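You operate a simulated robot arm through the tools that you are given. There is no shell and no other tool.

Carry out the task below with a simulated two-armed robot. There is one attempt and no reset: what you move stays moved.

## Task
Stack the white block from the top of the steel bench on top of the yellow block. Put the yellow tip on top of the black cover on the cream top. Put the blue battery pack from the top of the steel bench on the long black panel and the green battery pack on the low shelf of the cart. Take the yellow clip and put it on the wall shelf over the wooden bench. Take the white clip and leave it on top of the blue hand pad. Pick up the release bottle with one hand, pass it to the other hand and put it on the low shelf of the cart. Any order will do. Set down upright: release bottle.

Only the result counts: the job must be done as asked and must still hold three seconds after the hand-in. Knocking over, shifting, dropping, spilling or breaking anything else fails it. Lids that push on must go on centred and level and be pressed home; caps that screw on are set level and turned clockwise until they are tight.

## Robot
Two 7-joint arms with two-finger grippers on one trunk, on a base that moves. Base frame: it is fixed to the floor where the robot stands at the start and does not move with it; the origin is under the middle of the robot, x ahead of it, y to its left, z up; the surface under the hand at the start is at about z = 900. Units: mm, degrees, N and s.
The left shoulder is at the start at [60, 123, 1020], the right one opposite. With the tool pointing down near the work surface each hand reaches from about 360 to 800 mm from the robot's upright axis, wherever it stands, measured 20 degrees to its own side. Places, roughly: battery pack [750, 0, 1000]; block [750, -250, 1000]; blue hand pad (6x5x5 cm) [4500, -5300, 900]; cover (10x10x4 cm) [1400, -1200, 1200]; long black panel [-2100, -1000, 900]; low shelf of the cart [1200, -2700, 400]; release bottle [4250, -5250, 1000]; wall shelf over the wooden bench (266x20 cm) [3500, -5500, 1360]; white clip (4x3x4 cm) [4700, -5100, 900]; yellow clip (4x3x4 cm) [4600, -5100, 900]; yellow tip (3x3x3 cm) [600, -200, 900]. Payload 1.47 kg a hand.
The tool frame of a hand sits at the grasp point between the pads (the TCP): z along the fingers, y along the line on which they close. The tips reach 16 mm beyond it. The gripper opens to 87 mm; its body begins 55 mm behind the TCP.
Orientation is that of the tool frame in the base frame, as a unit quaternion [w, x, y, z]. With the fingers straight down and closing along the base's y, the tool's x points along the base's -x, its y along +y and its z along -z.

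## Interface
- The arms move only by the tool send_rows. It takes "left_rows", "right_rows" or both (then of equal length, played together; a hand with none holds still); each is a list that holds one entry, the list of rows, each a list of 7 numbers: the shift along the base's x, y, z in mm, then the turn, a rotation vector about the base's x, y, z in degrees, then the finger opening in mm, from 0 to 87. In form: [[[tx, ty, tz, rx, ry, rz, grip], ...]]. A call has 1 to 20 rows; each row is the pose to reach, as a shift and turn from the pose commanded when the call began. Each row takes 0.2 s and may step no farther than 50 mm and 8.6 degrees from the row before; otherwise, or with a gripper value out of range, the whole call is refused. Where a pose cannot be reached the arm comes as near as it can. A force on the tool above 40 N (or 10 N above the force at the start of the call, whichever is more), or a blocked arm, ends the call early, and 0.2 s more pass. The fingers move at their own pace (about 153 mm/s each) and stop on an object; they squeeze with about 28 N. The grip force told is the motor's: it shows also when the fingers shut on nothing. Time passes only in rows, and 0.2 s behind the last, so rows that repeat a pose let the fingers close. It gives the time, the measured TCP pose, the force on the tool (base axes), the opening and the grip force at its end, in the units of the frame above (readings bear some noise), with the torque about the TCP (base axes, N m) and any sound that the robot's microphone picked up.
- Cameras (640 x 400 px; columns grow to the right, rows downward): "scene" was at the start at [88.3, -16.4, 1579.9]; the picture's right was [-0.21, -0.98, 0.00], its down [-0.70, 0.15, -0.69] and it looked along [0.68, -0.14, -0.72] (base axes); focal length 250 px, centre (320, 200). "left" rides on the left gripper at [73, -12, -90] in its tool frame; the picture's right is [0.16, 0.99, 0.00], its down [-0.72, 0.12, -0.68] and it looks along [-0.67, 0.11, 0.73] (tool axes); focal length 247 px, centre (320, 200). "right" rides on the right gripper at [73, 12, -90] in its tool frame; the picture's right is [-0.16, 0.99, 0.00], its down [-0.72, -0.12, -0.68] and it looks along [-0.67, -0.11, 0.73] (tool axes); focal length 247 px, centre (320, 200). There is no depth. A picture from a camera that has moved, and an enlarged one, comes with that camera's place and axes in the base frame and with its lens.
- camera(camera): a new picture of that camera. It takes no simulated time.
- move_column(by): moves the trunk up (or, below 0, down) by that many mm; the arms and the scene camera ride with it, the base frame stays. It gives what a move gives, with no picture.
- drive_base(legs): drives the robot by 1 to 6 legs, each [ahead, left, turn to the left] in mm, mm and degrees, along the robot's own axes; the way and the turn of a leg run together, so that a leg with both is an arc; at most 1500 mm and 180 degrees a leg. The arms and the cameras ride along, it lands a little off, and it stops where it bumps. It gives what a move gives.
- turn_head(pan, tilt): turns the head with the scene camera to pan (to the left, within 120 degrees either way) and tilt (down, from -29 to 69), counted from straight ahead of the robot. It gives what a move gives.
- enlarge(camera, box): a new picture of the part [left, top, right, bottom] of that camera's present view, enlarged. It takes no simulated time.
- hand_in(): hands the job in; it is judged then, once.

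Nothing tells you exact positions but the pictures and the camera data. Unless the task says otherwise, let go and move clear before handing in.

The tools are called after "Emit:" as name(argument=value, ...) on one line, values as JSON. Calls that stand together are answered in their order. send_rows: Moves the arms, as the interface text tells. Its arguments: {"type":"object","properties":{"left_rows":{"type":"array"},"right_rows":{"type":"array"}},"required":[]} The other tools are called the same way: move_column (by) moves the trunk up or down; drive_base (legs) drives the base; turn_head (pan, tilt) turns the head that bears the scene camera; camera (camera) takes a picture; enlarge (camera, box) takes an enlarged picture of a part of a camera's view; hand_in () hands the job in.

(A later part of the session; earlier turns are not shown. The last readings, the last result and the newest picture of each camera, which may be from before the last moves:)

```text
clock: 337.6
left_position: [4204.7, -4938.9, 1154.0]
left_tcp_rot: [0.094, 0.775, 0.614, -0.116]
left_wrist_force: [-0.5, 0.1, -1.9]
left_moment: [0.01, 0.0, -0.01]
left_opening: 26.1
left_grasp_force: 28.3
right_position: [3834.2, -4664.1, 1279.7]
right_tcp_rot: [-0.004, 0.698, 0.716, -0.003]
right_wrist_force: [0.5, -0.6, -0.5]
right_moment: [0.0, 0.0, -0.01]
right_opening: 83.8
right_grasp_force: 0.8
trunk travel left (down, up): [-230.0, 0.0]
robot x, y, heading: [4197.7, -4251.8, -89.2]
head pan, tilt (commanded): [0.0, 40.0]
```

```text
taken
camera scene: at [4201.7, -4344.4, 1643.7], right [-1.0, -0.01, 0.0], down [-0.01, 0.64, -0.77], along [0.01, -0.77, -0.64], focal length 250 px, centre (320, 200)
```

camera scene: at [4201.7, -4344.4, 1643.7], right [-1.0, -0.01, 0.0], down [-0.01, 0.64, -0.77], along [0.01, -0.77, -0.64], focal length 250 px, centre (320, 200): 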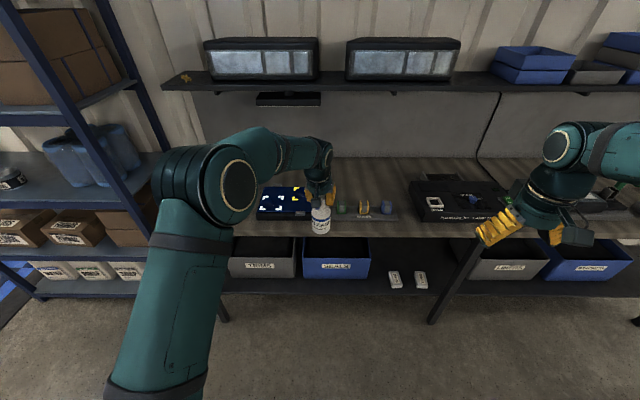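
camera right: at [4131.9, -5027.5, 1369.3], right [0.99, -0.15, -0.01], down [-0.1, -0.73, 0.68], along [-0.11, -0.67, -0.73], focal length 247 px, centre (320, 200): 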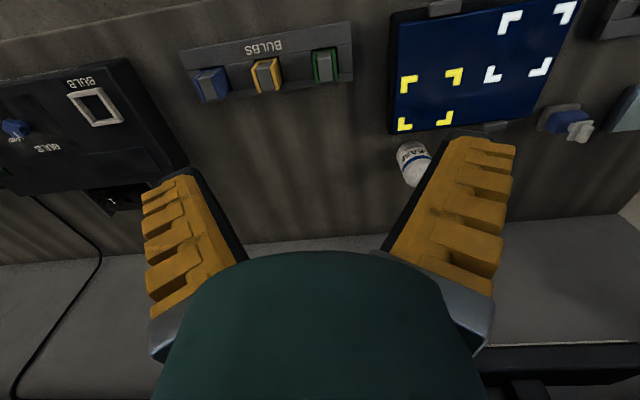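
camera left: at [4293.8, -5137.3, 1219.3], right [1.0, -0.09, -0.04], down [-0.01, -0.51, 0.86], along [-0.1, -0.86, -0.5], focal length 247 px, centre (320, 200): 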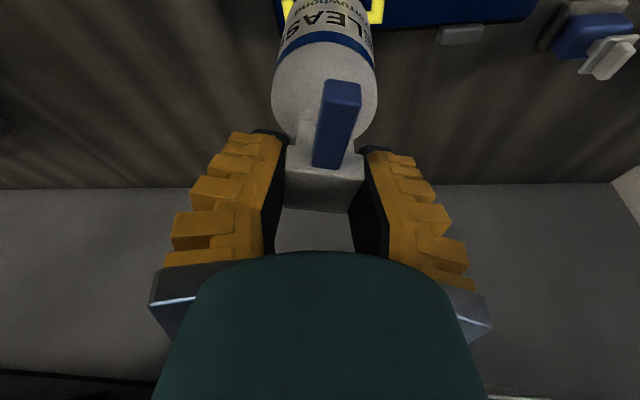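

Now I'll swing the right hand to a near-horizontal pose beside the bottle, keeping about 200 mm to its side.

Emit:
send_rows(right_rows=[[[16, -20, -18, -8.2, 0, 0, 84], [32, -41, -36, -16.4, 0, 0, 84], [49, -62, -54, -24.6, 0, 0, 84], [65, -82, -72, -32.8, 0, 0, 84], [82, -103, -90, -41, 0, 0, 84], [98, -123, -108, -49.2, 0, 0, 84], [114, -144, -126, -57.4, 0, 0, 84], [131, -165, -144, -65.6, 0, 0, 84], [147, -185, -162, -73.8, 0, 0, 84], [164, -206, -180, -82, 0, 0, 84], [164, -206, -180, -82, 0, 0, 84]]])

Emit:
camera(camera="right")

Emit:
camera(camera="scene")

```text
clock: 340.0
left_position: [4203.9, -4937.3, 1154.6]
left_tcp_rot: [0.092, 0.776, 0.613, -0.116]
left_wrist_force: [-0.6, 0.3, -2.4]
left_moment: [-0.03, 0.01, 0.01]
left_opening: 26.0
left_grasp_force: 27.9
right_position: [3998.2, -4868.4, 1098.4]
right_tcp_rot: [0.455, 0.529, 0.537, -0.473]
right_wrist_force: [0.2, -0.3, -0.2]
right_moment: [0.0, 0.01, 0.03]
right_opening: 84.7
right_grasp_force: 0.6
right hand out of reach, approached as far as the arm can: row 5
trunk travel left (down, up): [-230.0, 0.0]
robot x, y, heading: [4202.4, -4248.7, -89.7]
head pan, tilt (commanded): [0.0, 40.0]
```

```text
taken
camera right: at [4008.5, -4769.7, 1038.0], right [0.99, -0.03, 0.13], down [-0.09, 0.58, 0.81], along [-0.1, -0.82, 0.57], focal length 247 px, centre (320, 200)
```

right: 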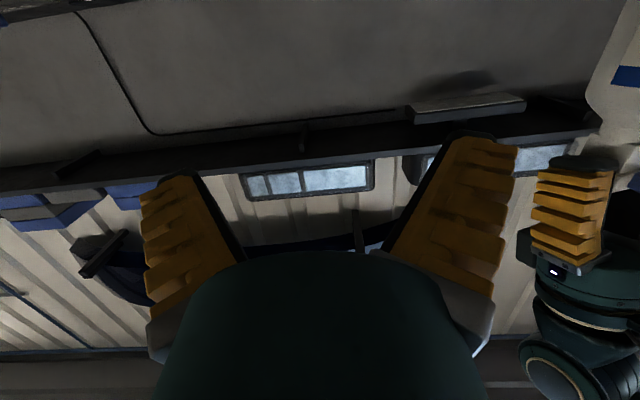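

```text
taken
camera scene: at [4201.7, -4342.7, 1643.9], right [-1.0, -0.01, 0.0], down [-0.01, 0.64, -0.77], along [0.01, -0.77, -0.64], focal length 250 px, centre (320, 200)
```

scene: 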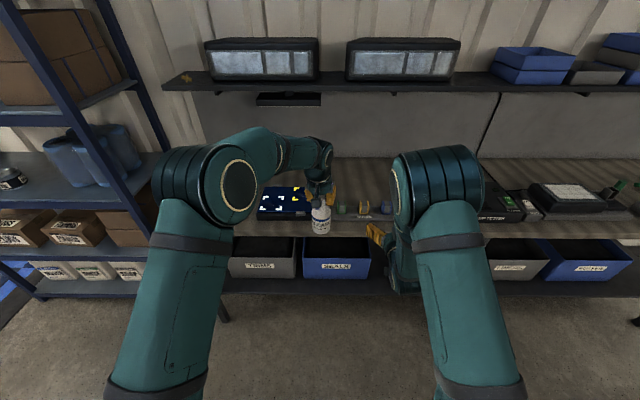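

The right hand is horizontal and ready. I'll move it behind the bottle (about 100 mm short of it) and line up.

Emit:
send_rows(right_rows=[[[0, 20, -20, 0, 0, 0, 84], [10, 36, -38, 0, 0, 0, 84], [50, 38, -40, 0, 0, 0, 84], [90, 38, -40, 0, 0, 0, 84], [130, 38, -40, 0, 0, 0, 84], [165, 38, -40, 0, 0, 0, 84], [195, 38, -40, 0, 0, 0, 84], [205, 38, -40, 0, 0, 0, 84], [205, 38, -40, 0, 0, 0, 84]]])

Emit:
camera(camera="right")

Emit:
camera(camera="scene")

Emit:
camera(camera="left")

```text
clock: 342.0
left_position: [4203.2, -4939.1, 1153.6]
left_tcp_rot: [0.093, 0.776, 0.613, -0.117]
left_wrist_force: [1.1, -0.8, -2.2]
left_moment: [0.01, 0.02, 0.02]
left_opening: 26.1
left_grasp_force: 27.9
right_position: [4203.8, -4828.8, 1061.2]
right_tcp_rot: [0.455, 0.53, 0.538, -0.472]
right_wrist_force: [0.0, 0.7, 0.3]
right_moment: [-0.04, -0.01, -0.03]
right_opening: 84.7
right_grasp_force: 0.4
trunk travel left (down, up): [-230.0, 0.0]
robot x, y, heading: [4199.2, -4250.6, -89.3]
head pan, tilt (commanded): [0.0, 40.0]
```

```text
taken
camera right: at [4215.7, -4731.1, 1001.0], right [0.99, -0.03, 0.13], down [-0.09, 0.57, 0.81], along [-0.1, -0.82, 0.57], focal length 247 px, centre (320, 200)
```

right: 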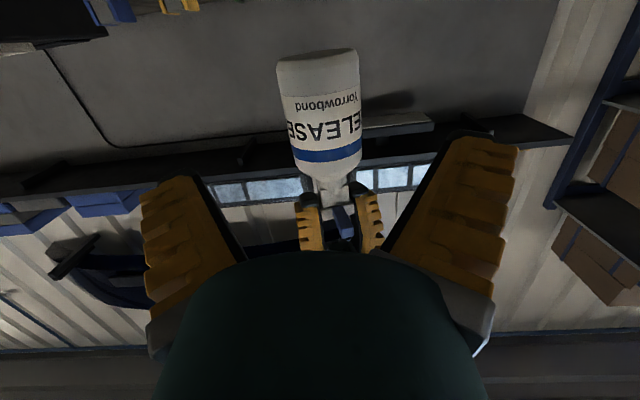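

```text
taken
camera scene: at [4201.8, -4344.3, 1643.7], right [-1.0, -0.01, 0.0], down [-0.01, 0.64, -0.77], along [0.01, -0.77, -0.64], focal length 250 px, centre (320, 200)
```

scene: 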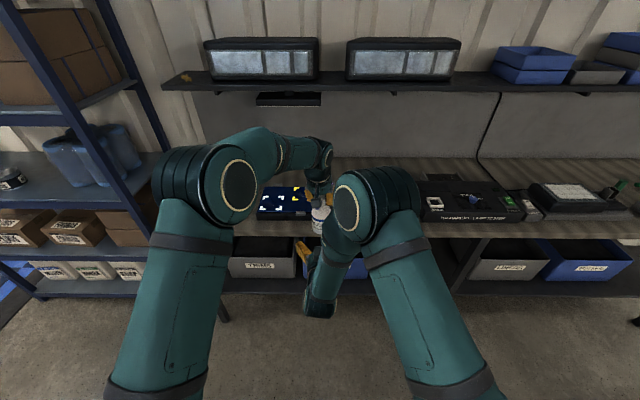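

```text
taken
camera left: at [4215.5, -4841.4, 1218.1], right [1.0, -0.08, -0.05], down [0.0, -0.51, 0.86], along [-0.09, -0.86, -0.5], focal length 247 px, centre (320, 200)
```

left: 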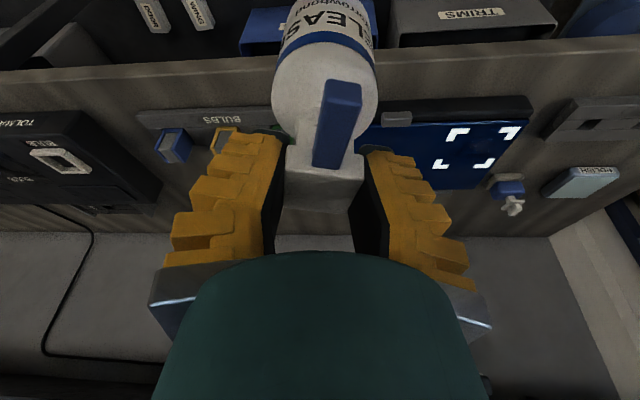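

The bottle is centred in front of the right hand. Advancing around its body.

Emit:
send_rows(right_rows=[[[0, -25, 0, 0, 0, 0, 86], [0, -50, 0, 0, 0, 0, 86], [0, -75, 0, 0, 0, 0, 86], [0, -75, 0, 0, 0, 0, 86]]])

Emit:
camera(camera="right")

Emit:
camera(camera="left")

Emit:
enlarge(camera="scene", box=[240, 120, 440, 300])

```text
clock: 343.0
left_position: [4204.4, -4938.4, 1153.7]
left_tcp_rot: [0.093, 0.776, 0.613, -0.116]
left_wrist_force: [1.0, 0.4, -3.1]
left_moment: [0.03, -0.01, -0.04]
left_opening: 25.9
left_grasp_force: 28.1
right_position: [4202.6, -4904.2, 1059.7]
right_tcp_rot: [0.454, 0.53, 0.538, -0.473]
right_wrist_force: [0.1, 0.0, -0.1]
right_moment: [-0.02, -0.02, -0.01]
right_opening: 86.3
right_grasp_force: 0.0
trunk travel left (down, up): [-230.0, 0.0]
robot x, y, heading: [4200.5, -4246.8, -89.5]
head pan, tilt (commanded): [0.0, 40.0]
```

```text
taken
camera right: at [4213.0, -4806.7, 999.5], right [0.99, -0.03, 0.13], down [-0.09, 0.57, 0.81], along [-0.1, -0.82, 0.57], focal length 247 px, centre (320, 200)
```

right: 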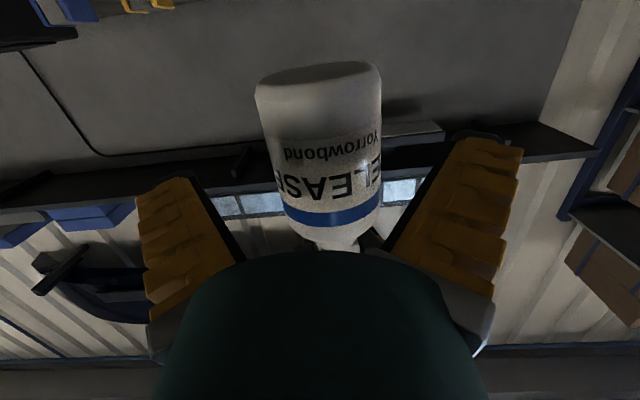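

```text
taken
camera left: at [4215.6, -4841.1, 1218.3], right [1.0, -0.08, -0.05], down [0.0, -0.51, 0.86], along [-0.09, -0.86, -0.5], focal length 247 px, centre (320, 200)
```

left: 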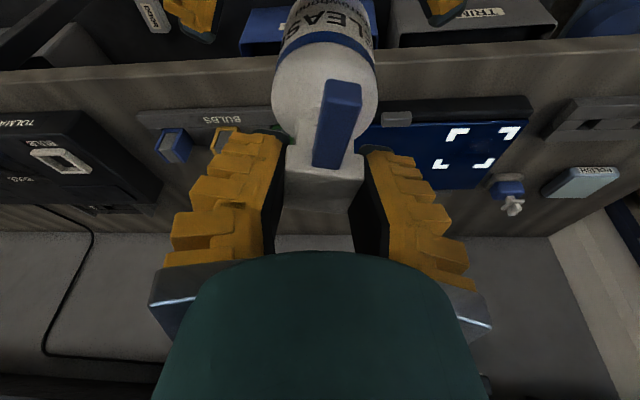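

```text
2.22 times, centred on (340, 210) of scene
camera zoom: at [4201.9, -4343.8, 1643.8], right [-1.0, -0.01, 0.0], down [-0.01, 0.64, -0.77], along [0.01, -0.77, -0.64], focal length 557 px, centre (276, 178)
```

zoom: 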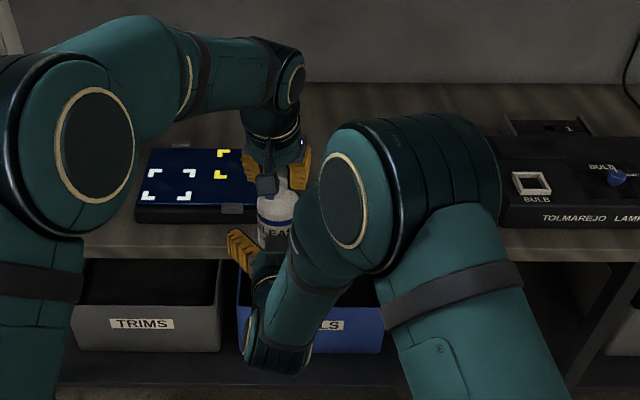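

Emit:
send_rows(right_rows=[[[0, -15, 0, 0, 0, 0, 86], [0.5, -29, 0, 0, 0, 0, 86], [0.5, -29, 0, 0, 0, 0, 86]]])

Emit:
send_rows(right_rows=[[[0, 0, 0, 0, 0, 0, 76], [0, 0, 0, 0, 0, 0, 66], [0, 0, 0, 0, 0, 0, 50], [0, 0, 0, 0, 0, 0, 30], [0, 0, 0, 0, 0, 0, 0], [0, 0, 0, 0, 0, 0, 0]]])

Emit:
camera(camera="right")

Emit:
camera(camera="left")

```text
clock: 343.8
left_position: [4203.5, -4939.0, 1152.7]
left_tcp_rot: [0.093, 0.776, 0.613, -0.116]
left_wrist_force: [0.2, 0.9, -2.4]
left_moment: [-0.03, 0.01, 0.02]
left_opening: 25.9
left_grasp_force: 28.0
right_position: [4201.6, -4935.1, 1060.1]
right_tcp_rot: [0.454, 0.53, 0.538, -0.472]
right_wrist_force: [0.2, 0.6, -0.7]
right_moment: [0.03, 0.0, 0.01]
right_opening: 86.3
right_grasp_force: 0.1
trunk travel left (down, up): [-230.0, 0.0]
robot x, y, heading: [4198.6, -4250.3, -89.3]
head pan, tilt (commanded): [0.0, 40.0]
```

```text
clock: 345.2
left_position: [4203.7, -4939.1, 1153.8]
left_tcp_rot: [0.092, 0.776, 0.613, -0.117]
left_wrist_force: [-5.0, -1.7, -1.5]
left_moment: [-0.2, 0.19, -0.25]
left_opening: 26.3
left_grasp_force: 28.3
right_position: [4203.6, -4934.7, 1059.5]
right_tcp_rot: [0.455, 0.529, 0.537, -0.473]
right_wrist_force: [4.8, 1.5, 0.1]
right_moment: [0.03, 0.23, 0.27]
right_opening: 56.4
right_grasp_force: 28.2
trunk travel left (down, up): [-230.0, 0.0]
robot x, y, heading: [4201.5, -4252.4, -89.4]
head pan, tilt (commanded): [0.0, 40.0]
```

```text
taken
camera right: at [4213.9, -4835.9, 999.9], right [0.99, -0.03, 0.13], down [-0.09, 0.57, 0.81], along [-0.1, -0.82, 0.57], focal length 247 px, centre (320, 200)
```

right: 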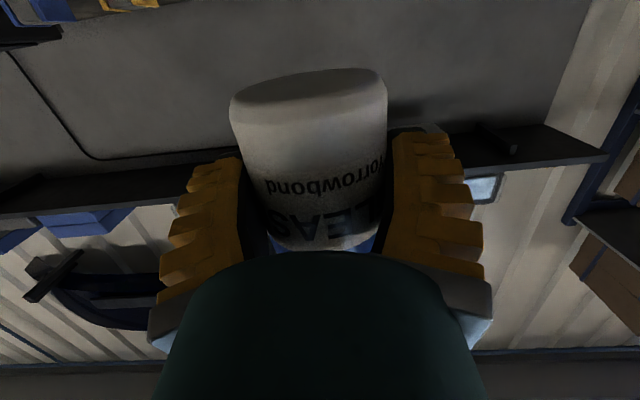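

```text
taken
camera left: at [4215.1, -4841.4, 1218.3], right [1.0, -0.08, -0.05], down [0.0, -0.51, 0.86], along [-0.09, -0.86, -0.5], focal length 247 px, centre (320, 200)
```

left: 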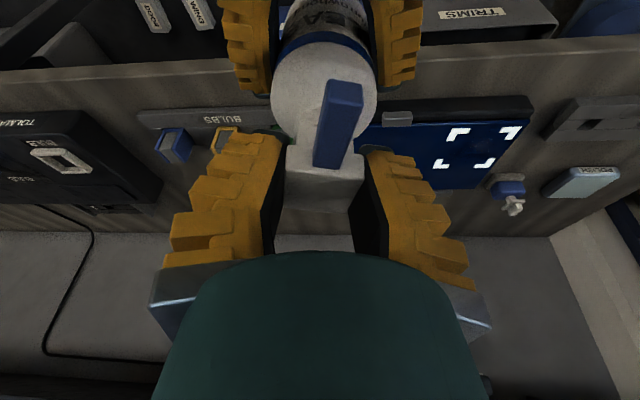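

Both hands hold the bottle. Releasing with the left hand and lifting it clear along its axis.

Emit:
send_rows(left_rows=[[[0, 0, 0, 0, 0, 0, 30], [0, 0, 0, 0, 0, 0, 45], [0, 0, 0, 0, 0, 0, 60], [0, 0, 0, 0, 0, 0, 62], [2, 8, 28, 0, 0, 0, 62], [5, 20, 68, 0, 0, 0, 62], [8, 32, 108, 0, 0, 0, 62], [20, 60, 140, 0, 0, 0, 62], [50, 95, 150, 0, 0, 0, 62], [90, 120, 150, 0, 0, 0, 62]]])

Emit:
camera(camera="right")

Emit:
camera(camera="scene")

```text
clock: 347.4
left_position: [4296.4, -4815.2, 1308.1]
left_tcp_rot: [0.092, 0.776, 0.613, -0.117]
left_wrist_force: [0.1, 0.5, 0.4]
left_moment: [-0.04, 0.02, -0.01]
left_opening: 66.6
left_grasp_force: 3.4
right_position: [4202.9, -4933.6, 1059.9]
right_tcp_rot: [0.456, 0.528, 0.537, -0.473]
right_wrist_force: [0.1, 0.3, -0.2]
right_moment: [-0.02, -0.04, -0.04]
right_opening: 55.7
right_grasp_force: 28.1
trunk travel left (down, up): [-230.0, 0.0]
robot x, y, heading: [4200.0, -4247.3, -89.5]
head pan, tilt (commanded): [0.0, 40.0]
```

```text
taken
camera right: at [4214.6, -4835.5, 1000.3], right [0.99, -0.03, 0.13], down [-0.09, 0.57, 0.81], along [-0.1, -0.82, 0.57], focal length 247 px, centre (320, 200)
```

right: 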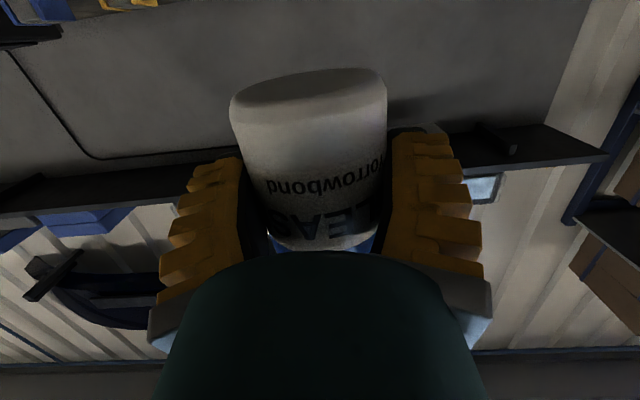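

```text
taken
camera scene: at [4203.3, -4343.4, 1643.8], right [-1.0, -0.01, 0.0], down [-0.01, 0.64, -0.77], along [0.01, -0.77, -0.64], focal length 250 px, centre (320, 200)
```

scene: 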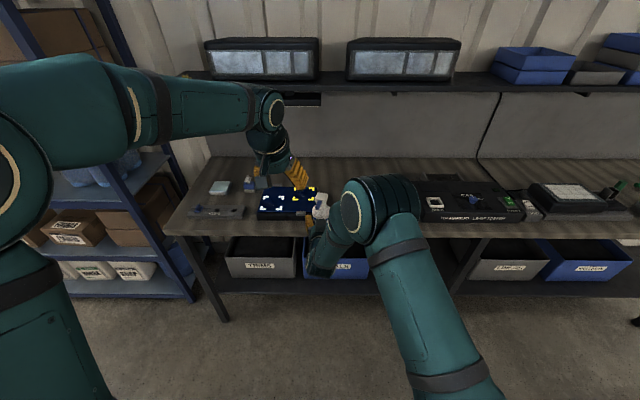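

The bottle is now in the right hand. I'll tuck the left arm, draw the bottle in a little, and drive back to the cart.

Emit:
send_rows(left_rows=[[[30, 28, 8, 0, 0, 0, 62], [60, 55, 16, 0, 0, 0, 62], [90, 82, 24, 0, 0, 0, 62], [120, 110, 32, 0, 0, 0, 62], [150, 137, 40, 0, 0, 0, 62], [180, 165, 50, 0, 0, 0, 62]]], right_rows=[[[-8, 12, 4, 0, 0, 0, 0], [-18, 25, 8, 0, 0, 0, 0], [-28, 38, 12, 0, 0, 0, 0], [-38, 52, 16, 0, 0, 0, 0], [-48, 66, 20, 0, 0, 0, 0], [-55, 80, 20, 0, 0, 0, 0]]])

Emit:
camera(camera="right")

Emit:
camera(camera="scene")

```text
clock: 348.8
left_position: [4474.2, -4649.9, 1358.9]
left_tcp_rot: [0.094, 0.776, 0.613, -0.117]
left_wrist_force: [0.1, -0.2, -0.5]
left_moment: [-0.02, -0.01, -0.01]
left_opening: 66.2
left_grasp_force: 2.8
right_position: [4146.4, -4854.6, 1081.2]
right_tcp_rot: [0.455, 0.53, 0.538, -0.472]
right_wrist_force: [-0.7, -0.6, -3.0]
right_moment: [0.0, 0.02, 0.02]
right_opening: 55.7
right_grasp_force: 28.2
trunk travel left (down, up): [-230.0, 0.0]
robot x, y, heading: [4200.1, -4247.2, -89.2]
head pan, tilt (commanded): [0.0, 40.0]
```

```text
taken
camera right: at [4158.2, -4756.4, 1020.4], right [0.99, -0.03, 0.13], down [-0.09, 0.57, 0.81], along [-0.1, -0.82, 0.57], focal length 247 px, centre (320, 200)
```

right: 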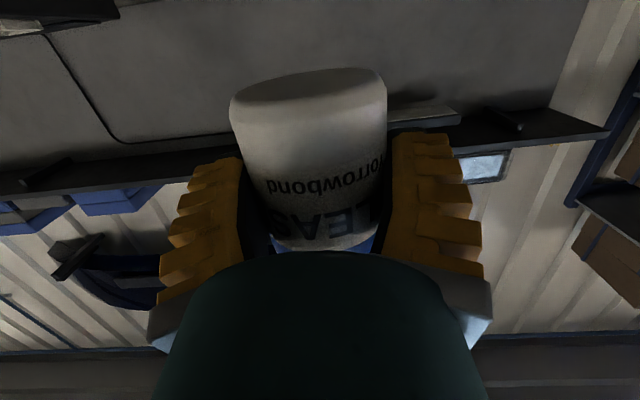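

```text
taken
camera scene: at [4202.4, -4342.2, 1643.9], right [-1.0, -0.01, 0.0], down [-0.01, 0.64, -0.77], along [0.01, -0.77, -0.64], focal length 250 px, centre (320, 200)
```

scene: 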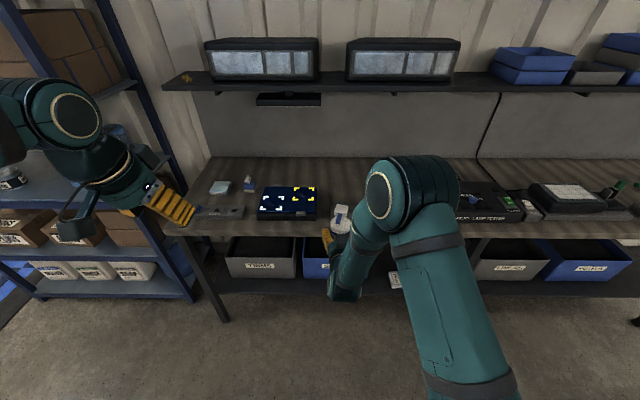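

Emit:
drive_base(legs=[[-200, 0, -0.8], [0, -1500, 0], [0, -400, 0]])

Emit:
drive_base(legs=[[0, 0, -90]])

Emit:
turn_head(pan=-20, tilt=30)

Emit:
camera(camera="scene")

```text
clock: 366.9
left_position: [2584.7, -4471.8, 1358.6]
left_tcp_rot: [0.093, 0.772, 0.619, -0.116]
left_wrist_force: [0.1, -0.1, 0.2]
left_moment: [0.0, 0.03, 0.02]
left_opening: 66.2
left_grasp_force: 3.7
right_position: [2260.2, -4682.7, 1079.5]
right_tcp_rot: [0.459, 0.525, 0.542, -0.469]
right_wrist_force: [-0.5, -0.5, -2.7]
right_moment: [0.01, 0.02, 0.0]
right_opening: 55.2
right_grasp_force: 27.9
trunk travel left (down, up): [-230.0, 0.0]
robot x, y, heading: [2307.9, -4075.6, -88.6]
head pan, tilt (commanded): [0.0, 40.0]
```

```text
clock: 371.3
left_position: [1896.6, -4332.3, 1358.6]
left_tcp_rot: [-0.019, 0.98, -0.132, -0.147]
left_wrist_force: [-0.2, -0.6, 0.1]
left_moment: [-0.01, 0.0, 0.01]
left_opening: 66.5
left_grasp_force: 3.6
right_position: [1701.5, -4000.1, 1079.6]
right_tcp_rot: [-0.023, 0.755, -0.006, -0.655]
right_wrist_force: [0.4, 0.2, -3.1]
right_moment: [-0.01, -0.04, 0.03]
right_opening: 55.2
right_grasp_force: 27.9
trunk travel left (down, up): [-230.0, 0.0]
robot x, y, heading: [2303.0, -4072.6, 178.9]
head pan, tilt (commanded): [0.0, 40.0]
```

```text
clock: 372.1
left_position: [1894.4, -4335.3, 1359.5]
left_tcp_rot: [-0.02, 0.98, -0.133, -0.148]
left_wrist_force: [0.2, -0.2, 0.6]
left_moment: [0.02, 0.02, 0.0]
left_opening: 66.6
left_grasp_force: 3.2
right_position: [1702.5, -4000.4, 1079.7]
right_tcp_rot: [-0.023, 0.755, -0.007, -0.655]
right_wrist_force: [-1.0, 0.4, -2.4]
right_moment: [-0.01, -0.03, -0.02]
right_opening: 55.1
right_grasp_force: 27.9
trunk travel left (down, up): [-230.0, 0.0]
robot x, y, heading: [2304.9, -4074.8, 178.8]
head pan, tilt (commanded): [-20.0, 30.0]
```

```text
taken
camera scene: at [2210.8, -4042.2, 1659.0], right [0.36, 0.93, 0.0], down [0.47, -0.18, -0.87], along [-0.81, 0.32, -0.5], focal length 250 px, centre (320, 200)
```

scene: 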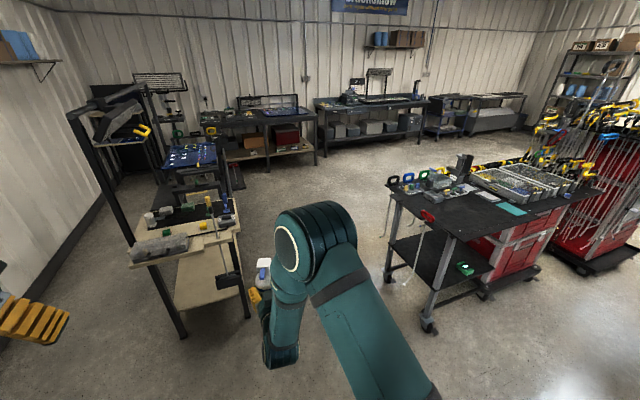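

Emit:
drive_base(legs=[[0, -1215, 1.2]])

Emit:
turn_head(pan=0, tilt=45)

Emit:
camera(camera="scene")

```text
clock: 383.0
left_position: [1909.0, -3135.7, 1359.1]
left_tcp_rot: [-0.016, 0.983, -0.109, -0.148]
left_wrist_force: [0.1, 0.1, 0.4]
left_moment: [-0.02, -0.01, -0.01]
left_opening: 66.6
left_grasp_force: 3.5
right_position: [1698.8, -2810.6, 1079.3]
right_tcp_rot: [-0.007, 0.755, 0.011, -0.656]
right_wrist_force: [-0.2, 0.9, -2.7]
right_moment: [0.02, 0.0, 0.05]
right_opening: 54.7
right_grasp_force: 28.4
trunk travel left (down, up): [-230.0, 0.0]
robot x, y, heading: [2306.1, -2855.5, -178.6]
head pan, tilt (commanded): [-20.0, 30.0]
```

```text
clock: 383.9
left_position: [1909.6, -3135.1, 1359.0]
left_tcp_rot: [-0.016, 0.983, -0.108, -0.148]
left_wrist_force: [-0.2, -0.9, 0.8]
left_moment: [-0.02, -0.02, -0.02]
left_opening: 66.3
left_grasp_force: 3.0
right_position: [1699.0, -2809.3, 1079.8]
right_tcp_rot: [-0.008, 0.755, 0.011, -0.656]
right_wrist_force: [0.2, 0.0, -2.2]
right_moment: [0.02, 0.01, 0.03]
right_opening: 54.7
right_grasp_force: 27.7
trunk travel left (down, up): [-230.0, 0.0]
robot x, y, heading: [2304.6, -2852.9, -178.6]
head pan, tilt (commanded): [0.0, 45.0]
```

```text
taken
camera scene: at [2214.3, -2858.5, 1636.5], right [-0.02, 1.0, 0.0], down [0.71, 0.02, -0.71], along [-0.71, -0.02, -0.71], focal length 250 px, centre (320, 200)
```

scene: 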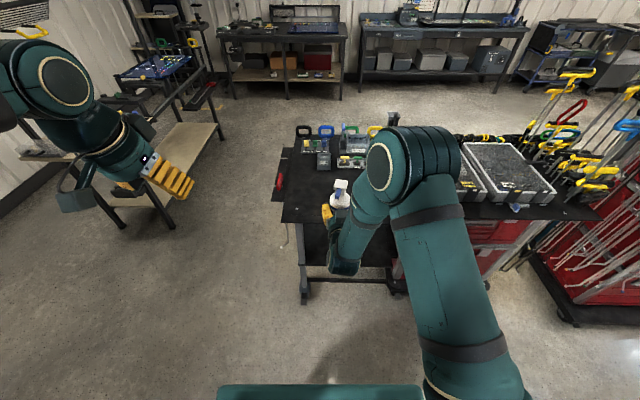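

Emit:
drive_base(legs=[[0, 0, -1.4]])

Emit:
move_column(by=-230)

Emit:
send_rows(right_rows=[[[0, 0, -45, 0, 0, 0, 0], [0, 0, -90, 0, 0, 0, 0], [0, 0, -135, 0, 0, 0, 0], [0, 0, -180, 0, 0, 0, 0], [0, 0, -180, 0, 0, 0, 0]]])

Emit:
camera(camera="scene")

Emit:
camera(camera="right")

```text
clock: 384.6
left_position: [1901.8, -3125.2, 1359.5]
left_tcp_rot: [-0.017, 0.981, -0.121, -0.148]
left_wrist_force: [0.1, -0.4, 0.3]
left_moment: [0.05, -0.01, -0.05]
left_opening: 66.2
left_grasp_force: 2.7
right_position: [1700.3, -2797.9, 1079.3]
right_tcp_rot: [-0.016, 0.755, 0.002, -0.655]
right_wrist_force: [0.4, 0.7, -2.5]
right_moment: [0.02, -0.01, -0.02]
right_opening: 54.8
right_grasp_force: 28.0
trunk travel left (down, up): [-230.0, 0.0]
robot x, y, heading: [2307.7, -2858.8, -179.9]
head pan, tilt (commanded): [0.0, 45.0]
```

```text
clock: 387.0
left_position: [1903.8, -3124.3, 1129.1]
left_tcp_rot: [-0.017, 0.981, -0.121, -0.148]
left_wrist_force: [0.3, 0.9, 0.1]
left_moment: [0.01, 0.01, 0.0]
left_opening: 66.4
left_grasp_force: 3.2
right_position: [1700.2, -2796.0, 850.2]
right_tcp_rot: [-0.016, 0.755, 0.002, -0.655]
right_wrist_force: [0.4, -0.5, -2.7]
right_moment: [0.02, -0.01, 0.01]
right_opening: 54.8
right_grasp_force: 28.0
trunk travel left (down, up): [0.0, 230.0]
robot x, y, heading: [2303.2, -2855.7, -180.0]
head pan, tilt (commanded): [0.0, 45.0]
```

```text
clock: 388.2
left_position: [1902.8, -3126.2, 1129.0]
left_tcp_rot: [-0.017, 0.982, -0.12, -0.147]
left_wrist_force: [0.4, 0.7, -0.9]
left_moment: [-0.04, -0.04, 0.01]
left_opening: 66.3
left_grasp_force: 3.3
right_position: [1702.8, -2797.3, 673.4]
right_tcp_rot: [-0.016, 0.755, 0.002, -0.656]
right_wrist_force: [0.4, 0.2, -3.4]
right_moment: [0.02, -0.05, 0.0]
right_opening: 54.4
right_grasp_force: 28.1
trunk travel left (down, up): [0.0, 230.0]
robot x, y, heading: [2305.8, -2855.3, -179.8]
head pan, tilt (commanded): [0.0, 45.0]
```

```text
taken
camera scene: at [2214.4, -2856.4, 1406.5], right [0.0, 1.0, 0.0], down [0.71, 0.0, -0.71], along [-0.71, 0.0, -0.71], focal length 250 px, centre (320, 200)
```

scene: 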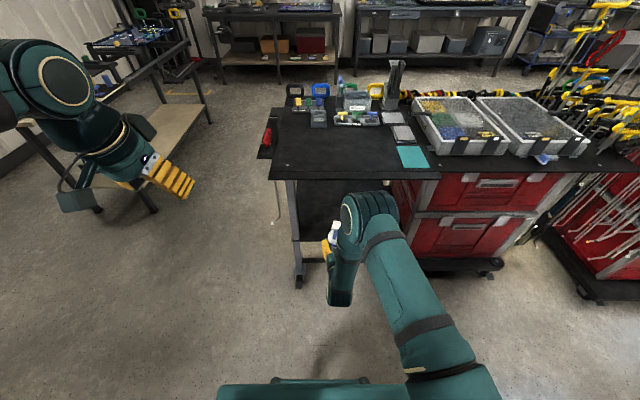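

```text
taken
camera right: at [1802.5, -2809.1, 612.7], right [-0.04, -0.99, 0.13], down [0.57, 0.09, 0.81], along [-0.82, 0.11, 0.57], focal length 247 px, centre (320, 200)
```

right: 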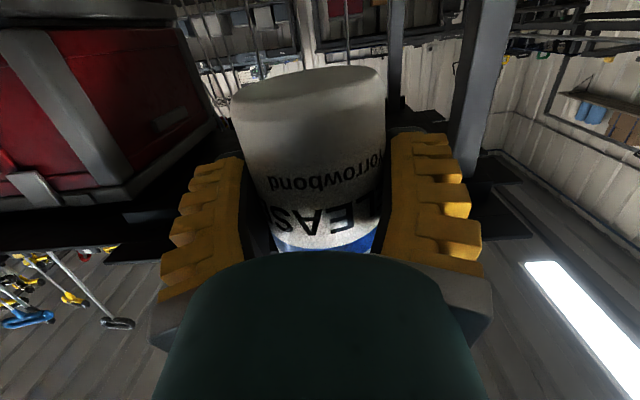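

Emit:
send_rows(right_rows=[[[0, -6, -45, 0, 0, 0, 0], [0, -12, -90, 0, 0, 0, 0], [0, -18, -135, 0, 0, 0, 0], [0, -24, -180, 0, 0, 0, 0], [0, -26, -192, 0, 0, 0, 0], [0, -26, -192, 0, 0, 0, 0]]])

Emit:
camera(camera="scene")

Emit:
camera(camera="right")

```text
clock: 389.6
left_position: [1901.9, -3125.6, 1129.2]
left_tcp_rot: [-0.018, 0.981, -0.12, -0.148]
left_wrist_force: [0.1, -0.7, 0.2]
left_moment: [0.03, -0.01, 0.03]
left_opening: 66.4
left_grasp_force: 3.1
right_position: [1699.9, -2821.4, 479.4]
right_tcp_rot: [-0.016, 0.755, 0.002, -0.656]
right_wrist_force: [-0.5, 0.7, -1.2]
right_moment: [0.0, -0.01, -0.01]
right_opening: 54.3
right_grasp_force: 28.4
trunk travel left (down, up): [0.0, 230.0]
robot x, y, heading: [2306.7, -2857.9, -180.0]
head pan, tilt (commanded): [0.0, 45.0]
```

```text
taken
camera scene: at [2214.3, -2856.4, 1406.5], right [0.0, 1.0, 0.0], down [0.71, 0.0, -0.71], along [-0.71, 0.0, -0.71], focal length 250 px, centre (320, 200)
```

scene: 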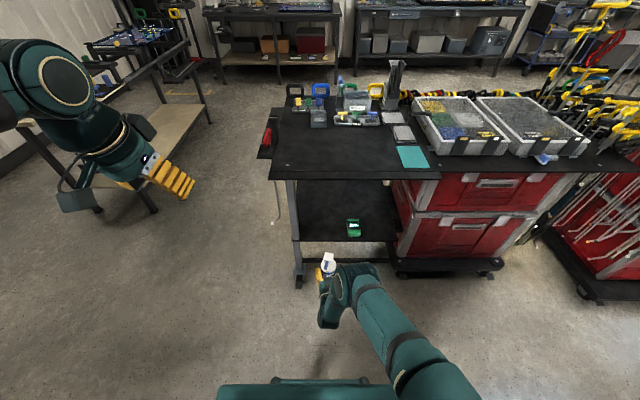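

```text
taken
camera right: at [1799.5, -2834.4, 418.7], right [-0.04, -0.99, 0.13], down [0.57, 0.08, 0.81], along [-0.82, 0.11, 0.56], focal length 247 px, centre (320, 200)
```

right: 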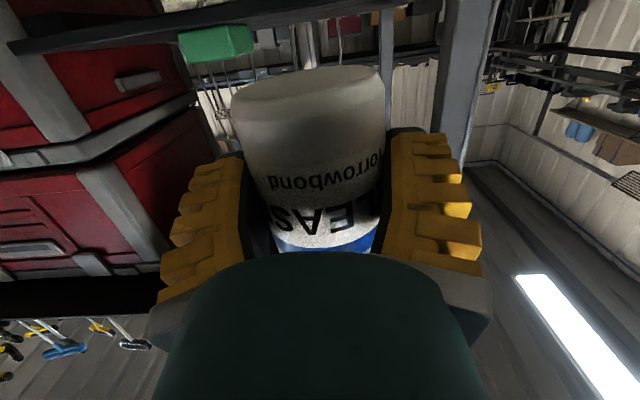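

Clear view: the green pack is on the shelf and the free spot for the bottle is next to it. I'll raise 8 mm and drive straight in with the arm fixed.

Emit:
send_rows(right_rows=[[[0, 0, 8, 0, 0, 0, 0], [0, 0, 8, 0, 0, 0, 0]]])

Emit:
drive_base(legs=[[150, 0, 0]])

Emit:
camera(camera="scene")

Emit:
camera(camera="right")

```text
clock: 390.2
left_position: [1901.6, -3124.8, 1127.8]
left_tcp_rot: [-0.017, 0.982, -0.121, -0.147]
left_wrist_force: [0.3, 0.2, -0.2]
left_moment: [-0.04, 0.01, -0.02]
left_opening: 66.5
left_grasp_force: 3.2
right_position: [1700.1, -2821.8, 487.0]
right_tcp_rot: [-0.016, 0.755, 0.002, -0.655]
right_wrist_force: [-0.6, 0.1, -1.8]
right_moment: [-0.02, -0.01, 0.0]
right_opening: 54.4
right_grasp_force: 28.0
trunk travel left (down, up): [0.0, 230.0]
robot x, y, heading: [2304.6, -2855.7, -180.1]
head pan, tilt (commanded): [0.0, 45.0]
```

```text
clock: 391.6
left_position: [1754.7, -3126.3, 1128.6]
left_tcp_rot: [-0.017, 0.982, -0.119, -0.147]
left_wrist_force: [-1.0, -0.3, -0.1]
left_moment: [0.01, 0.0, -0.01]
left_opening: 66.5
left_grasp_force: 3.2
right_position: [1551.9, -2822.9, 487.6]
right_tcp_rot: [-0.014, 0.755, 0.003, -0.655]
right_wrist_force: [-0.2, 0.1, -2.5]
right_moment: [0.03, 0.02, -0.01]
right_opening: 54.4
right_grasp_force: 27.6
trunk travel left (down, up): [0.0, 230.0]
robot x, y, heading: [2160.5, -2857.1, -179.7]
head pan, tilt (commanded): [0.0, 45.0]
```

```text
taken
camera scene: at [2065.4, -2856.8, 1406.3], right [0.0, 1.0, 0.0], down [0.71, 0.0, -0.71], along [-0.71, 0.0, -0.71], focal length 250 px, centre (320, 200)
```

scene: 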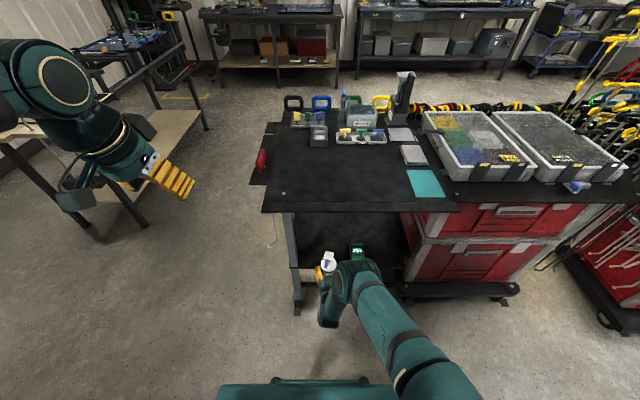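

```text
taken
camera right: at [1650.7, -2835.0, 426.6], right [-0.04, -0.99, 0.13], down [0.57, 0.09, 0.82], along [-0.82, 0.1, 0.56], focal length 247 px, centre (320, 200)
```

right: 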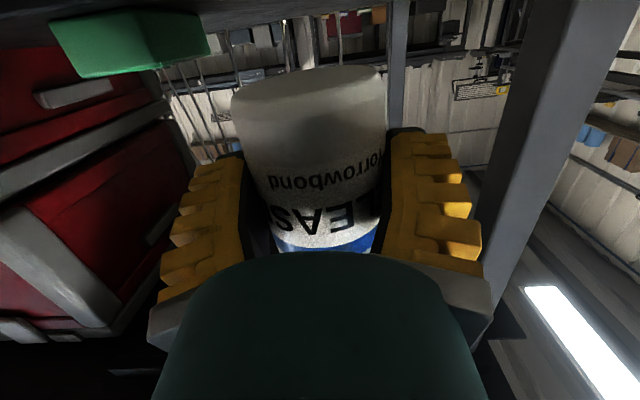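

Emit:
drive_base(legs=[[100, 0, 0]])

Emit:
camera(camera="right")

Emit:
enlarge(camera="scene", box=[260, 180, 480, 340])

```text
clock: 392.8
left_position: [1655.1, -3125.7, 1127.5]
left_tcp_rot: [-0.018, 0.982, -0.121, -0.147]
left_wrist_force: [-0.9, 0.1, 0.2]
left_moment: [0.04, -0.04, 0.0]
left_opening: 66.5
left_grasp_force: 3.0
right_position: [1454.2, -2821.5, 485.3]
right_tcp_rot: [-0.016, 0.756, 0.002, -0.655]
right_wrist_force: [-0.1, 0.2, -2.4]
right_moment: [0.02, -0.01, 0.01]
right_opening: 54.3
right_grasp_force: 28.0
trunk travel left (down, up): [0.0, 230.0]
robot x, y, heading: [2056.0, -2855.9, 179.9]
head pan, tilt (commanded): [0.0, 45.0]
```

```text
taken
camera right: at [1553.1, -2833.6, 426.4], right [-0.04, -0.99, 0.13], down [0.57, 0.08, 0.82], along [-0.82, 0.11, 0.56], focal length 247 px, centre (320, 200)
```

right: 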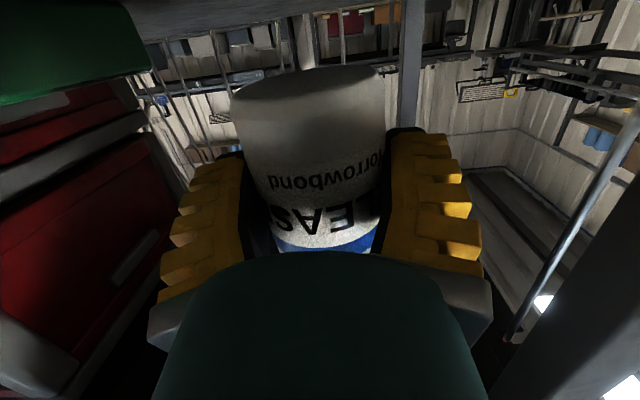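

```text
2.50 times, centred on (370, 260) of scene
camera zoom: at [1967.4, -2856.6, 1406.3], right [0.0, 1.0, 0.0], down [0.71, 0.0, -0.71], along [-0.71, 0.0, -0.71], focal length 626 px, centre (195, 50)
```

zoom: 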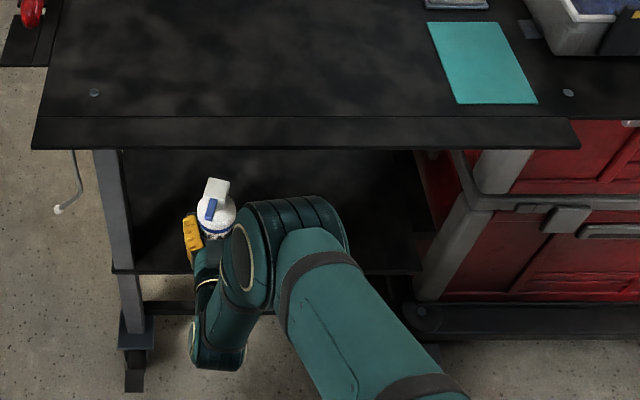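

The bottle is over the shelf. Moving 8 mm further in and lowering gently.

Emit:
send_rows(right_rows=[[[-5, 0, -5, 0, 0, 0, 0], [-8, 0, -15, 0, 0, 0, 0], [-8, 0, -25, 0, 0, 0, 0], [-8, 0, -25, 0, 0, 0, 0]]])

Emit:
enlarge(camera="right", box=[100, 0, 540, 200])

Emit:
enlarge(camera="scene", box=[300, 210, 420, 310])

```text
clock: 393.8
left_position: [1655.3, -3126.3, 1129.0]
left_tcp_rot: [-0.018, 0.981, -0.12, -0.148]
left_wrist_force: [-0.1, 0.0, 0.2]
left_moment: [0.01, -0.02, 0.0]
left_opening: 66.3
left_grasp_force: 2.8
right_position: [1446.4, -2818.9, 461.7]
right_tcp_rot: [-0.016, 0.755, 0.002, -0.655]
right_wrist_force: [-1.2, 0.8, -2.5]
right_moment: [-0.02, -0.01, 0.03]
right_opening: 54.2
right_grasp_force: 28.5
trunk travel left (down, up): [0.0, 230.0]
robot x, y, heading: [2061.9, -2858.1, 180.0]
head pan, tilt (commanded): [0.0, 45.0]
```

```text
1.45 times, centred on (320, 100) of right
camera zoom: at [1546.3, -2833.0, 401.5], right [-0.04, -0.99, 0.13], down [0.57, 0.08, 0.82], along [-0.82, 0.11, 0.56], focal length 359 px, centre (320, 346)
```

zoom: 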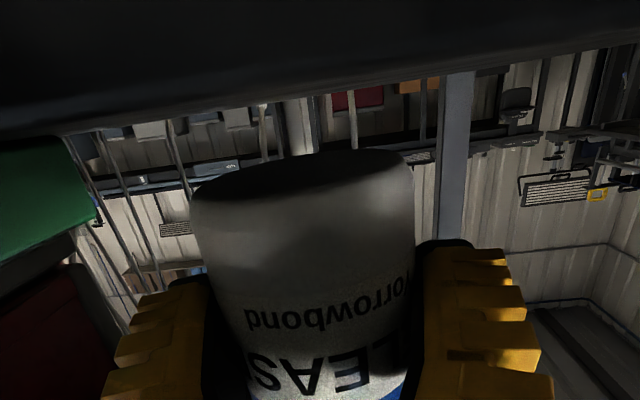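

```text
4.00 times, centred on (360, 260) of scene
camera zoom: at [1968.6, -2856.6, 1406.5], right [0.0, 1.0, 0.0], down [0.71, 0.0, -0.71], along [-0.71, 0.0, -0.71], focal length 1002 px, centre (160, -40)
```

zoom: 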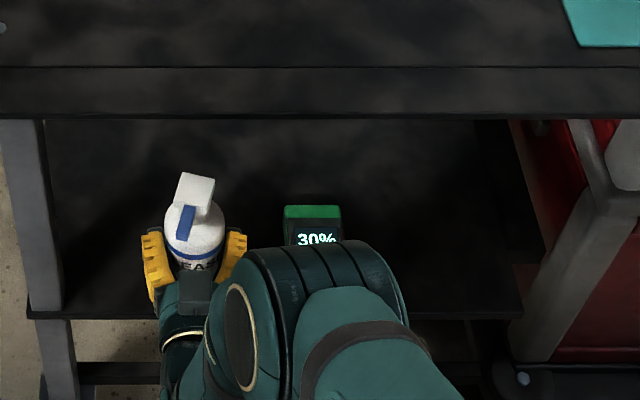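

Emit:
send_rows(right_rows=[[[0, 0, -3, 0, 0, 0, 0], [0, 0, -6, 0, 0, 0, 0], [0, 0, -6, 0, 0, 0, 0]]])

Emit:
send_rows(right_rows=[[[0, 0, -2, 0, 0, 0, 0], [0, 0, -4, 0, 0, 0, 0], [0, 0, -4, 0, 0, 0, 0]]])

```text
clock: 394.6
left_position: [1656.3, -3124.9, 1128.5]
left_tcp_rot: [-0.017, 0.982, -0.12, -0.147]
left_wrist_force: [0.4, 1.8, 0.5]
left_moment: [0.01, -0.03, 0.01]
left_opening: 66.3
left_grasp_force: 3.4
right_position: [1448.3, -2821.7, 455.5]
right_tcp_rot: [-0.016, 0.755, 0.002, -0.655]
right_wrist_force: [-0.7, 0.5, -2.2]
right_moment: [0.01, -0.02, 0.0]
right_opening: 54.1
right_grasp_force: 28.7
trunk travel left (down, up): [0.0, 230.0]
robot x, y, heading: [2063.2, -2856.3, 179.9]
head pan, tilt (commanded): [0.0, 45.0]
```

```text
clock: 395.4
left_position: [1657.0, -3124.0, 1128.6]
left_tcp_rot: [-0.017, 0.982, -0.12, -0.147]
left_wrist_force: [0.3, -0.5, 0.4]
left_moment: [-0.05, -0.03, 0.01]
left_opening: 66.4
left_grasp_force: 2.4
right_position: [1447.0, -2820.4, 456.4]
right_tcp_rot: [-0.016, 0.755, 0.001, -0.655]
right_wrist_force: [0.4, -1.0, -3.1]
right_moment: [-0.02, -0.04, 0.02]
right_opening: 54.1
right_grasp_force: 27.8
right hand out of reach, approached as far as the arm can: row 2, 3
trunk travel left (down, up): [0.0, 230.0]
robot x, y, heading: [2059.6, -2857.8, 180.0]
head pan, tilt (commanded): [0.0, 45.0]
```

The arm is too folded to go lower here. I'll raise slightly, back the base 105 mm, and extend the arm instead.

Emit:
send_rows(right_rows=[[[0, 0, 8, 0, 0, 0, 0], [0, 0, 18, 0, 0, 0, 0], [0, 0, 18, 0, 0, 0, 0]]])

Emit:
drive_base(legs=[[-105, 0, 0]])

Emit:
send_rows(right_rows=[[[-25, 0, 0, 0, 0, 0, 0], [-50, 0, 0, 0, 0, 0, 0], [-75, 0, 0, 0, 0, 0, 0], [-100, 0, 0, 0, 0, 0, 0], [-108, 0, 0, 0, 0, 0, 0], [-108, 0, 0, 0, 0, 0, 0]]])

Emit:
camera(camera="scene")

```text
clock: 396.1
left_position: [1656.0, -3125.1, 1129.5]
left_tcp_rot: [-0.016, 0.982, -0.12, -0.147]
left_wrist_force: [-0.5, 0.2, -0.2]
left_moment: [0.03, 0.01, 0.0]
left_opening: 66.4
left_grasp_force: 3.2
right_position: [1447.0, -2822.2, 474.2]
right_tcp_rot: [-0.016, 0.755, 0.002, -0.655]
right_wrist_force: [0.6, 0.2, -2.4]
right_moment: [-0.03, 0.01, -0.02]
right_opening: 54.1
right_grasp_force: 27.8
trunk travel left (down, up): [0.0, 230.0]
robot x, y, heading: [2060.7, -2859.0, 179.9]
head pan, tilt (commanded): [0.0, 45.0]
```

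```text
clock: 397.3
left_position: [1765.7, -3126.1, 1129.1]
left_tcp_rot: [-0.017, 0.982, -0.121, -0.147]
left_wrist_force: [1.0, -1.1, 0.0]
left_moment: [-0.01, 0.03, 0.02]
left_opening: 66.4
left_grasp_force: 3.2
right_position: [1555.1, -2822.5, 473.3]
right_tcp_rot: [-0.015, 0.755, 0.003, -0.655]
right_wrist_force: [1.0, 0.2, -2.4]
right_moment: [0.04, -0.05, -0.03]
right_opening: 54.4
right_grasp_force: 28.8
trunk travel left (down, up): [0.0, 230.0]
robot x, y, heading: [2171.2, -2861.1, -180.1]
head pan, tilt (commanded): [0.0, 45.0]
```

```text
clock: 398.7
left_position: [1766.3, -3125.0, 1128.4]
left_tcp_rot: [-0.017, 0.982, -0.121, -0.147]
left_wrist_force: [0.2, 0.0, 0.1]
left_moment: [0.02, 0.03, -0.01]
left_opening: 66.5
left_grasp_force: 3.5
right_position: [1463.9, -2810.7, 485.8]
right_tcp_rot: [-0.015, 0.755, 0.002, -0.656]
right_wrist_force: [0.1, -0.2, -2.1]
right_moment: [0.04, -0.03, -0.02]
right_opening: 54.5
right_grasp_force: 27.9
right hand out of reach, approached as far as the arm can: row 3, 4, 5, 6
trunk travel left (down, up): [0.0, 230.0]
robot x, y, heading: [2170.0, -2860.5, -180.2]
head pan, tilt (commanded): [0.0, 45.0]
```

```text
taken
camera scene: at [2077.1, -2856.7, 1406.4], right [0.0, 1.0, 0.0], down [0.71, 0.0, -0.71], along [-0.71, 0.0, -0.71], focal length 250 px, centre (320, 200)
```

scene: 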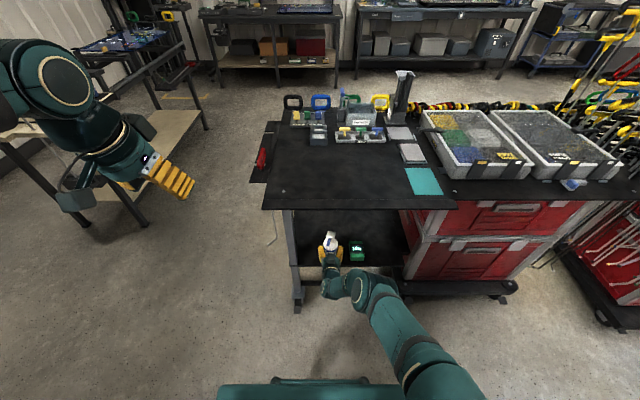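

Emit:
send_rows(right_rows=[[[18, -5, -5, 0, 0, 0, 0], [40, -10, -8, 0, 0, 0, 0], [40, -10, -8, 0, 0, 0, 0]]])

Emit:
drive_base(legs=[[58, -45, 0]])

Emit:
send_rows(right_rows=[[[0, -25, -5, 0, 0, 0, 0], [0, -45, -10, 0, 0, 0, 0], [0, -45, -16, 0, 0, 0, 0], [0, -45, -20, 0, 0, 0, 0], [0, -45, -20, 0, 0, 0, 0]]])

```text
clock: 399.5
left_position: [1764.4, -3126.8, 1128.5]
left_tcp_rot: [-0.017, 0.981, -0.121, -0.149]
left_wrist_force: [-0.2, 0.2, 0.5]
left_moment: [0.01, -0.02, 0.02]
left_opening: 66.5
left_grasp_force: 2.9
right_position: [1503.6, -2821.7, 480.2]
right_tcp_rot: [-0.014, 0.755, 0.004, -0.655]
right_wrist_force: [-0.5, 0.7, -2.2]
right_moment: [0.02, 0.0, -0.01]
right_opening: 54.0
right_grasp_force: 27.8
trunk travel left (down, up): [0.0, 230.0]
robot x, y, heading: [2168.6, -2858.0, -179.8]
head pan, tilt (commanded): [0.0, 45.0]
```

```text
clock: 400.6
left_position: [1705.1, -3079.0, 1128.4]
left_tcp_rot: [-0.017, 0.982, -0.121, -0.147]
left_wrist_force: [-0.9, 0.1, 0.0]
left_moment: [0.0, -0.02, 0.01]
left_opening: 66.4
left_grasp_force: 2.7
right_position: [1444.7, -2774.7, 478.7]
right_tcp_rot: [-0.016, 0.755, 0.001, -0.655]
right_wrist_force: [-0.6, -0.1, -2.3]
right_moment: [-0.03, -0.02, 0.0]
right_opening: 54.0
right_grasp_force: 28.4
trunk travel left (down, up): [0.0, 230.0]
robot x, y, heading: [2112.3, -2809.8, 179.7]
head pan, tilt (commanded): [0.0, 45.0]
```

```text
clock: 401.8
left_position: [1706.2, -3078.1, 1128.5]
left_tcp_rot: [-0.017, 0.981, -0.121, -0.148]
left_wrist_force: [0.5, 0.1, -0.6]
left_moment: [-0.01, -0.01, -0.01]
left_opening: 66.5
left_grasp_force: 3.3
right_position: [1445.4, -2787.4, 477.3]
right_tcp_rot: [-0.017, 0.755, 0.001, -0.655]
right_wrist_force: [-0.5, 0.0, -1.5]
right_moment: [-0.01, -0.01, -0.02]
right_opening: 53.9
right_grasp_force: 28.2
right hand out of reach, approached as far as the arm can: row 1, 2, 3, 4, 5
trunk travel left (down, up): [0.0, 230.0]
robot x, y, heading: [2108.8, -2808.0, 180.0]
head pan, tilt (commanded): [0.0, 45.0]
```

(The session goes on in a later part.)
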